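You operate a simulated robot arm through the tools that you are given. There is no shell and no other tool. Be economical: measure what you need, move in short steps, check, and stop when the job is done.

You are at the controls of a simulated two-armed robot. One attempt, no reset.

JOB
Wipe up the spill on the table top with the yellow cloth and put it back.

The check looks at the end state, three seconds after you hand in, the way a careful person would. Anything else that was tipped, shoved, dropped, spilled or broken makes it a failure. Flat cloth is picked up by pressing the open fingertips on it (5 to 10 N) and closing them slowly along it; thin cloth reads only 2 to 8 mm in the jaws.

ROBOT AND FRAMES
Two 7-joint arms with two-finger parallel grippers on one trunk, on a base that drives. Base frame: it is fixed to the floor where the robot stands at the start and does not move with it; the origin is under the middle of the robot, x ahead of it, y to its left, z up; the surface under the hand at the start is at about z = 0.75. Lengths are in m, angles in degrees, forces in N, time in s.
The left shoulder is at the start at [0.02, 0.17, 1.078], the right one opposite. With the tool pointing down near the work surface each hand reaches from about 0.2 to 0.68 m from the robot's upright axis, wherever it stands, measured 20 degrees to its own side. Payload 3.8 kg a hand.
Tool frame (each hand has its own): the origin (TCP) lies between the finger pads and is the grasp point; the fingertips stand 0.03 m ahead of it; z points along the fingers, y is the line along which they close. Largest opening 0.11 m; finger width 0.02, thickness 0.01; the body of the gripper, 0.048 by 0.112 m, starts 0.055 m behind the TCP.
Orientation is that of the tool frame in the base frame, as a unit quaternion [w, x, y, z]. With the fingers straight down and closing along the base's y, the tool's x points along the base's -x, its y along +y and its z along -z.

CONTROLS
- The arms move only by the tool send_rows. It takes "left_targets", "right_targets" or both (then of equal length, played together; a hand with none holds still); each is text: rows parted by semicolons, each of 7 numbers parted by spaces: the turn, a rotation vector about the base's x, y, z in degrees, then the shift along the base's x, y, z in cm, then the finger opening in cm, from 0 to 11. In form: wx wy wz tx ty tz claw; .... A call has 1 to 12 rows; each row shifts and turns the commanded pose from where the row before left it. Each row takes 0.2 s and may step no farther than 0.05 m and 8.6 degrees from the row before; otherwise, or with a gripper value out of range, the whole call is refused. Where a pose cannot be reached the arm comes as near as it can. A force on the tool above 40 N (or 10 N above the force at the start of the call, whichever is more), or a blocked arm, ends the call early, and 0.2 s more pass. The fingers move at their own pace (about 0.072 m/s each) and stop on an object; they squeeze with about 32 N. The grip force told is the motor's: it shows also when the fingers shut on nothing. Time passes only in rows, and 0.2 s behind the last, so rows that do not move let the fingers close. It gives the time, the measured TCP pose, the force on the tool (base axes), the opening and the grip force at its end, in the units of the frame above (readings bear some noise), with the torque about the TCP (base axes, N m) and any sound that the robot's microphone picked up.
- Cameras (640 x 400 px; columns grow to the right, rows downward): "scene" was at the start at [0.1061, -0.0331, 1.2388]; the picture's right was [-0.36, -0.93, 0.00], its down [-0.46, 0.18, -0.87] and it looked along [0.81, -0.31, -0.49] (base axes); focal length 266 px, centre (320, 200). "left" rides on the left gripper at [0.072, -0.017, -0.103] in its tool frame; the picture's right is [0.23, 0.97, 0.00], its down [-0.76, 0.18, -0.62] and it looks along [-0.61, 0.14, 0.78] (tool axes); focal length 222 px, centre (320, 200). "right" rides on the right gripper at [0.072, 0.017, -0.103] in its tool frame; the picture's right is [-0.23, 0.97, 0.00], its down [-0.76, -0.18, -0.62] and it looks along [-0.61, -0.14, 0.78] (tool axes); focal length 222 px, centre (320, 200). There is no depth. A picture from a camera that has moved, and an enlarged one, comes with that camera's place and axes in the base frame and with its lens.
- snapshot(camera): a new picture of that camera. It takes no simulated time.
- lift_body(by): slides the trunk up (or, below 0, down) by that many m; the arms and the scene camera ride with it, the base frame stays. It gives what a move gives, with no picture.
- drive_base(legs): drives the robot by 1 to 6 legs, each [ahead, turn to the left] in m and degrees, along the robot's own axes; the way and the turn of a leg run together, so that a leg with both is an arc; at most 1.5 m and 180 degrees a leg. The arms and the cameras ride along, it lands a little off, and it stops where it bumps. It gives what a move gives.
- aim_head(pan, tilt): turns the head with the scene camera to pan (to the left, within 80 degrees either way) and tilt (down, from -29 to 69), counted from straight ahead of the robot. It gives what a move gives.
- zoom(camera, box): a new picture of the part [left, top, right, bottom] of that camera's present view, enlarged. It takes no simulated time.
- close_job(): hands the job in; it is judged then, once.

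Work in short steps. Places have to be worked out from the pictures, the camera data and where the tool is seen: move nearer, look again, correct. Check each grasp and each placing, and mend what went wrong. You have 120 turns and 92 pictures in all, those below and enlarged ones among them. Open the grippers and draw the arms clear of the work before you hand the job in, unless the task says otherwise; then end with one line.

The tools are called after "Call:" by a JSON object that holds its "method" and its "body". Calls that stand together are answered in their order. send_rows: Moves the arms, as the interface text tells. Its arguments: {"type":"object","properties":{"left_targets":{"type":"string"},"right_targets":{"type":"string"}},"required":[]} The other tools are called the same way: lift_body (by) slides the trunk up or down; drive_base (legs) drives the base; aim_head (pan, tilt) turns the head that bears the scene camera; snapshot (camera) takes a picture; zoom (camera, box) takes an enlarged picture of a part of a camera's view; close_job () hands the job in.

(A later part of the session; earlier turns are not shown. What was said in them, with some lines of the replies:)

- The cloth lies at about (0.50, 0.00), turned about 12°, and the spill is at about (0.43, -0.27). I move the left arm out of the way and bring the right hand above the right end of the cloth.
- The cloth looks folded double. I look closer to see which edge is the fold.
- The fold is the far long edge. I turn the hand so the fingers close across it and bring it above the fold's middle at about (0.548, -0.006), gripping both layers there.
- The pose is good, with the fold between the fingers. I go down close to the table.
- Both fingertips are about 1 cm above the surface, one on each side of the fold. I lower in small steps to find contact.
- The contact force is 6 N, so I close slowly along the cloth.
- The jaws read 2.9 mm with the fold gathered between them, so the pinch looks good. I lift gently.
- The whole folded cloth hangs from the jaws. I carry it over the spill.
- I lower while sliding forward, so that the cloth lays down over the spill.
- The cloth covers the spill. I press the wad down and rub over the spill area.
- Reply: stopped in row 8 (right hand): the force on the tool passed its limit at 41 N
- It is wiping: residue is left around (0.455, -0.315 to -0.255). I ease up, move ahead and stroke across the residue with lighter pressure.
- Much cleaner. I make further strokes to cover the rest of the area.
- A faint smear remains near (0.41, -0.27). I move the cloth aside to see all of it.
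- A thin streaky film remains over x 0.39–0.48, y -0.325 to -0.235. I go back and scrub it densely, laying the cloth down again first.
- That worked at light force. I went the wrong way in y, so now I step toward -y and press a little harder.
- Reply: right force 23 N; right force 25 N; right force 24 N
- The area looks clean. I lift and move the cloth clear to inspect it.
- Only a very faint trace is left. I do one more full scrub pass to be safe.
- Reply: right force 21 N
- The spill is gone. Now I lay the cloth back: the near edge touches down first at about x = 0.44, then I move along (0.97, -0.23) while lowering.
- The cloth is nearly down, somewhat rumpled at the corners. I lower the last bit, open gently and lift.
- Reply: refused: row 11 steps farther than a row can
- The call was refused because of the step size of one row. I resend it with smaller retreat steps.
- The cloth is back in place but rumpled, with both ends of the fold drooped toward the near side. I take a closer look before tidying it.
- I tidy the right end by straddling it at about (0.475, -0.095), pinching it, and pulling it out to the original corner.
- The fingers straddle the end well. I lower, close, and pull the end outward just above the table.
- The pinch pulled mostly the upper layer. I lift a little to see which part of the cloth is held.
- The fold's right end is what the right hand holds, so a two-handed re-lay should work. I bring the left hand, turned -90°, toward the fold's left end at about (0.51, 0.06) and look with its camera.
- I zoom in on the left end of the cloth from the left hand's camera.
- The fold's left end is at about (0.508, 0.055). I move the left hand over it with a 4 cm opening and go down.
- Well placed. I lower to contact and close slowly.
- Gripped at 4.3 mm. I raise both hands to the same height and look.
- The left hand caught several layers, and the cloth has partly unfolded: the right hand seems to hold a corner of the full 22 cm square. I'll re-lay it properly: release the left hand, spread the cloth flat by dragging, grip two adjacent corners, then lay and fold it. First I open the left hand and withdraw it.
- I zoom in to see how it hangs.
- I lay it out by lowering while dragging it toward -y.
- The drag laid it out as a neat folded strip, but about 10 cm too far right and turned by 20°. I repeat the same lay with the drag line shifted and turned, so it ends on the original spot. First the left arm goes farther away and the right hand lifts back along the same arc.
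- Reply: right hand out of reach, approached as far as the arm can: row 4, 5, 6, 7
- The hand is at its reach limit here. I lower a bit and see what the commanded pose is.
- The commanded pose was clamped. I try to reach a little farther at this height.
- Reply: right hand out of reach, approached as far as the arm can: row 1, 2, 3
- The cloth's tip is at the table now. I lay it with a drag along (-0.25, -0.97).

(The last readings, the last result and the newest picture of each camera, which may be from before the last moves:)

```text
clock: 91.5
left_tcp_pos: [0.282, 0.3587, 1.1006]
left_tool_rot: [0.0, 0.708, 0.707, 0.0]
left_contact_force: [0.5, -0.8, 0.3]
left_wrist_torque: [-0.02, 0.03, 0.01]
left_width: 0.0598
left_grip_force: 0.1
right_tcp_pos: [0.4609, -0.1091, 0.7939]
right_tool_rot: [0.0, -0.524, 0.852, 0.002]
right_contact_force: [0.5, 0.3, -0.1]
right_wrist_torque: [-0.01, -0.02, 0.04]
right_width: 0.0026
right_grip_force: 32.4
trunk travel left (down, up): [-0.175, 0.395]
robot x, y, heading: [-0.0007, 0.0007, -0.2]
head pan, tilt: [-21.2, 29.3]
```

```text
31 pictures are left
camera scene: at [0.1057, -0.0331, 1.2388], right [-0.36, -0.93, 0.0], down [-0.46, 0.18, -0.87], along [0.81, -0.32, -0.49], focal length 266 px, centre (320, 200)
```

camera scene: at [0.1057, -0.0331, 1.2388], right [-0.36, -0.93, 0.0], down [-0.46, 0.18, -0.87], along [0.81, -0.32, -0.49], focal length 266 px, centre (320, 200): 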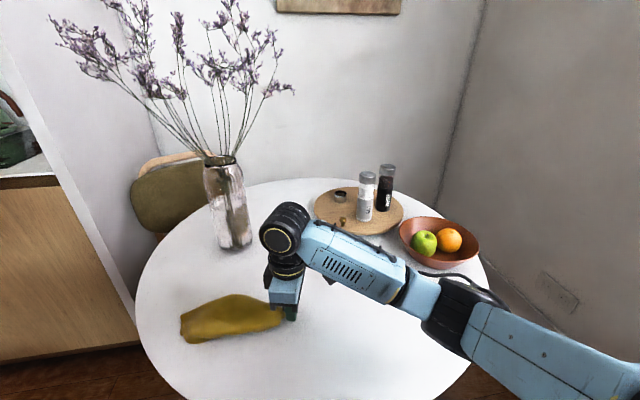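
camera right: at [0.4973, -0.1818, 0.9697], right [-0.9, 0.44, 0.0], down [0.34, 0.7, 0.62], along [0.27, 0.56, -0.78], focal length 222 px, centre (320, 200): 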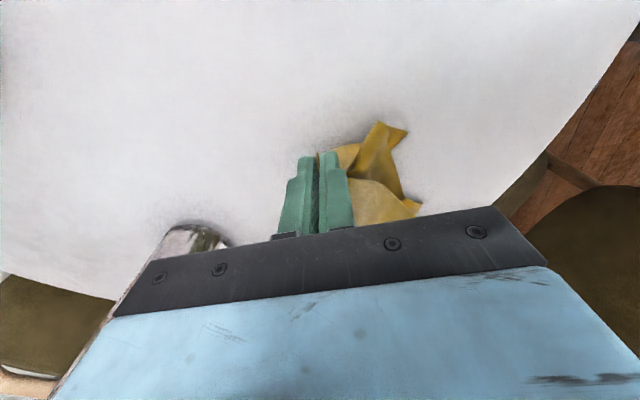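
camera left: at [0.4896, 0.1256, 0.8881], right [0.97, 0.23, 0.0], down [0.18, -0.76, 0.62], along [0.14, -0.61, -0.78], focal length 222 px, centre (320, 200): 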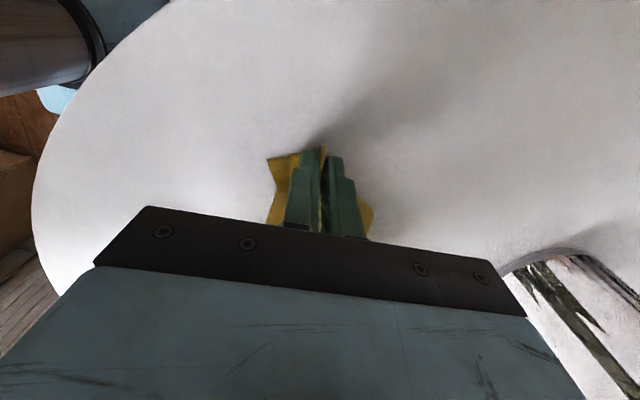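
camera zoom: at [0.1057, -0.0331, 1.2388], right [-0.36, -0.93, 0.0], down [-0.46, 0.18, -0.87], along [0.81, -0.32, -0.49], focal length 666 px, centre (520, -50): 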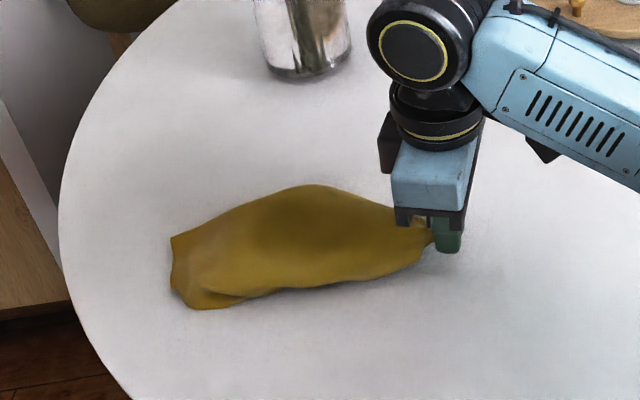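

Now the cloth lies neatly over its original place. I lower the last centimetre, release gently, and withdraw the hand upward.

Call:
{"method": "send_rows", "body": {"right_targets": "0 0 0 0 -0.2 -0.6 0; 0 0 0 0 0 -0.2 0.2; 0 0 0 0 0 0 0.6; 0 0 0 0 0 0 1.2; 0 0 0 0 0 0 2; 0 0 0 0 0 1 2.5; 0 0 0 0 0 2 3; 0 0 0 0 -1 3 3; 0 0 0 0 -3 3 3; 0 0 0 0 -4 2 3; 0 0 0 0 -4 1 3; 0 0 0 0 -4 0 3"}}

Call:
{"method": "zoom", "body": {"camera": "scene", "box": [140, 220, 340, 380]}}

```text
clock: 94.1
left_tcp_pos: [0.2815, 0.3574, 1.1017]
left_tool_rot: [0.001, 0.707, 0.707, 0.0]
left_contact_force: [1.2, -0.6, 0.0]
left_wrist_torque: [0.03, 0.01, -0.01]
left_width: 0.0599
left_grip_force: 0.0
right_tcp_pos: [0.4595, -0.2707, 0.9058]
right_tool_rot: [0.001, -0.524, 0.852, 0.002]
right_contact_force: [-0.1, -0.4, -0.3]
right_wrist_torque: [0.0, 0.02, -0.01]
right_width: 0.03
right_grip_force: 0.1
trunk travel left (down, up): [-0.175, 0.395]
robot x, y, heading: [0.0016, 0.0036, 0.3]
head pan, tilt: [-21.2, 29.3]
```

```text
2.50 times, centred on (240, 300) of scene
camera zoom: at [0.1055, -0.0337, 1.2388], right [-0.36, -0.93, 0.0], down [-0.46, 0.18, -0.87], along [0.81, -0.32, -0.49], focal length 666 px, centre (520, -50)
```

zoom: 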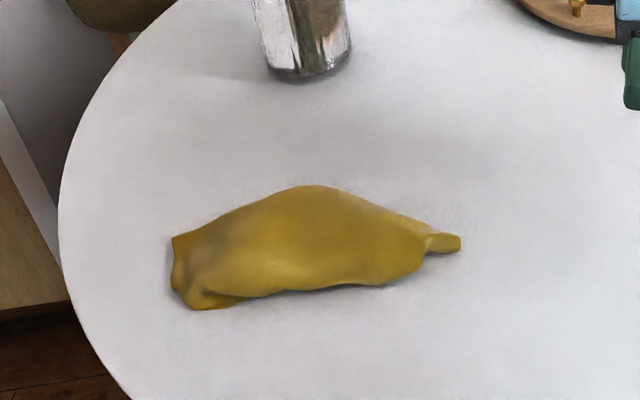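

The cloth is released on its original spot. I draw the right arm clear and do a final check of the whole table.

Call:
{"method": "send_rows", "body": {"right_targets": "0 0 0 -2 -2 3 6; 0 0 0 -2 -2 3 9; 0 0 0 -3 -2 3 11; 0 0 0 -3 -2 3 11; 0 0 0 -3 -2 3 11; 0 0 0 0 0 0 11"}}

Call:
{"method": "snapshot", "body": {"camera": "scene"}}

Call:
{"method": "zoom", "body": {"camera": "scene", "box": [250, 240, 450, 380]}}

```text
clock: 95.5
left_tcp_pos: [0.2815, 0.3579, 1.1008]
left_tool_rot: [0.001, 0.707, 0.707, 0.0]
left_contact_force: [0.7, 0.9, 0.1]
left_wrist_torque: [0.0, 0.0, 0.0]
left_width: 0.0602
left_grip_force: 0.1
right_tcp_pos: [0.3282, -0.3682, 1.0542]
right_tool_rot: [-0.001, -0.525, 0.851, 0.002]
right_contact_force: [0.1, -0.2, 0.3]
right_wrist_torque: [0.0, 0.01, 0.01]
right_width: 0.1095
right_grip_force: 0.1
trunk travel left (down, up): [-0.175, 0.395]
robot x, y, heading: [-0.0015, 0.0006, 0.4]
head pan, tilt: [-21.2, 29.3]
```

```text
29 pictures are left
camera scene: at [0.106, -0.0331, 1.2387], right [-0.36, -0.93, 0.0], down [-0.46, 0.18, -0.87], along [0.81, -0.32, -0.49], focal length 266 px, centre (320, 200)
```

scene: 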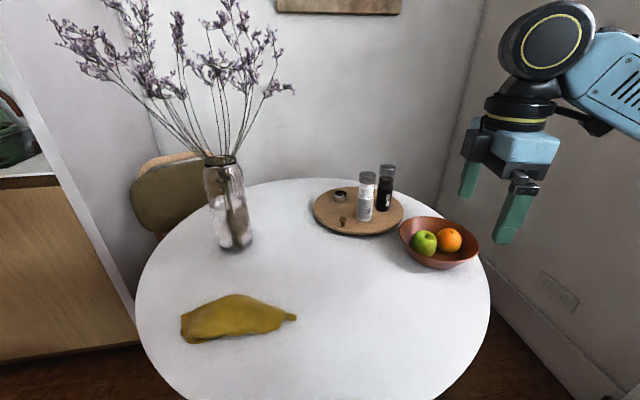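

```text
2.86 times, centred on (350, 310) of scene
camera zoom: at [0.106, -0.0331, 1.2387], right [-0.36, -0.93, 0.0], down [-0.46, 0.18, -0.87], along [0.81, -0.32, -0.49], focal length 762 px, centre (234, -114)
```

zoom: 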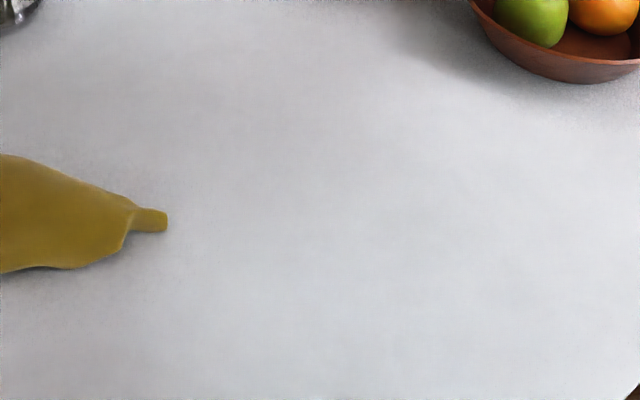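

The table is clean, the cloth is back on its spot, nothing else has moved, and both arms are clear with open grippers. I hand in.

Call:
{"method": "close_job", "body": {}}

```text
The job is handed in.
```

The spill is wiped up with no trace left in the last pictures, and the yellow cloth is back on its original spot, though it lies a little rumpled rather than folded as flat as it was at the start.
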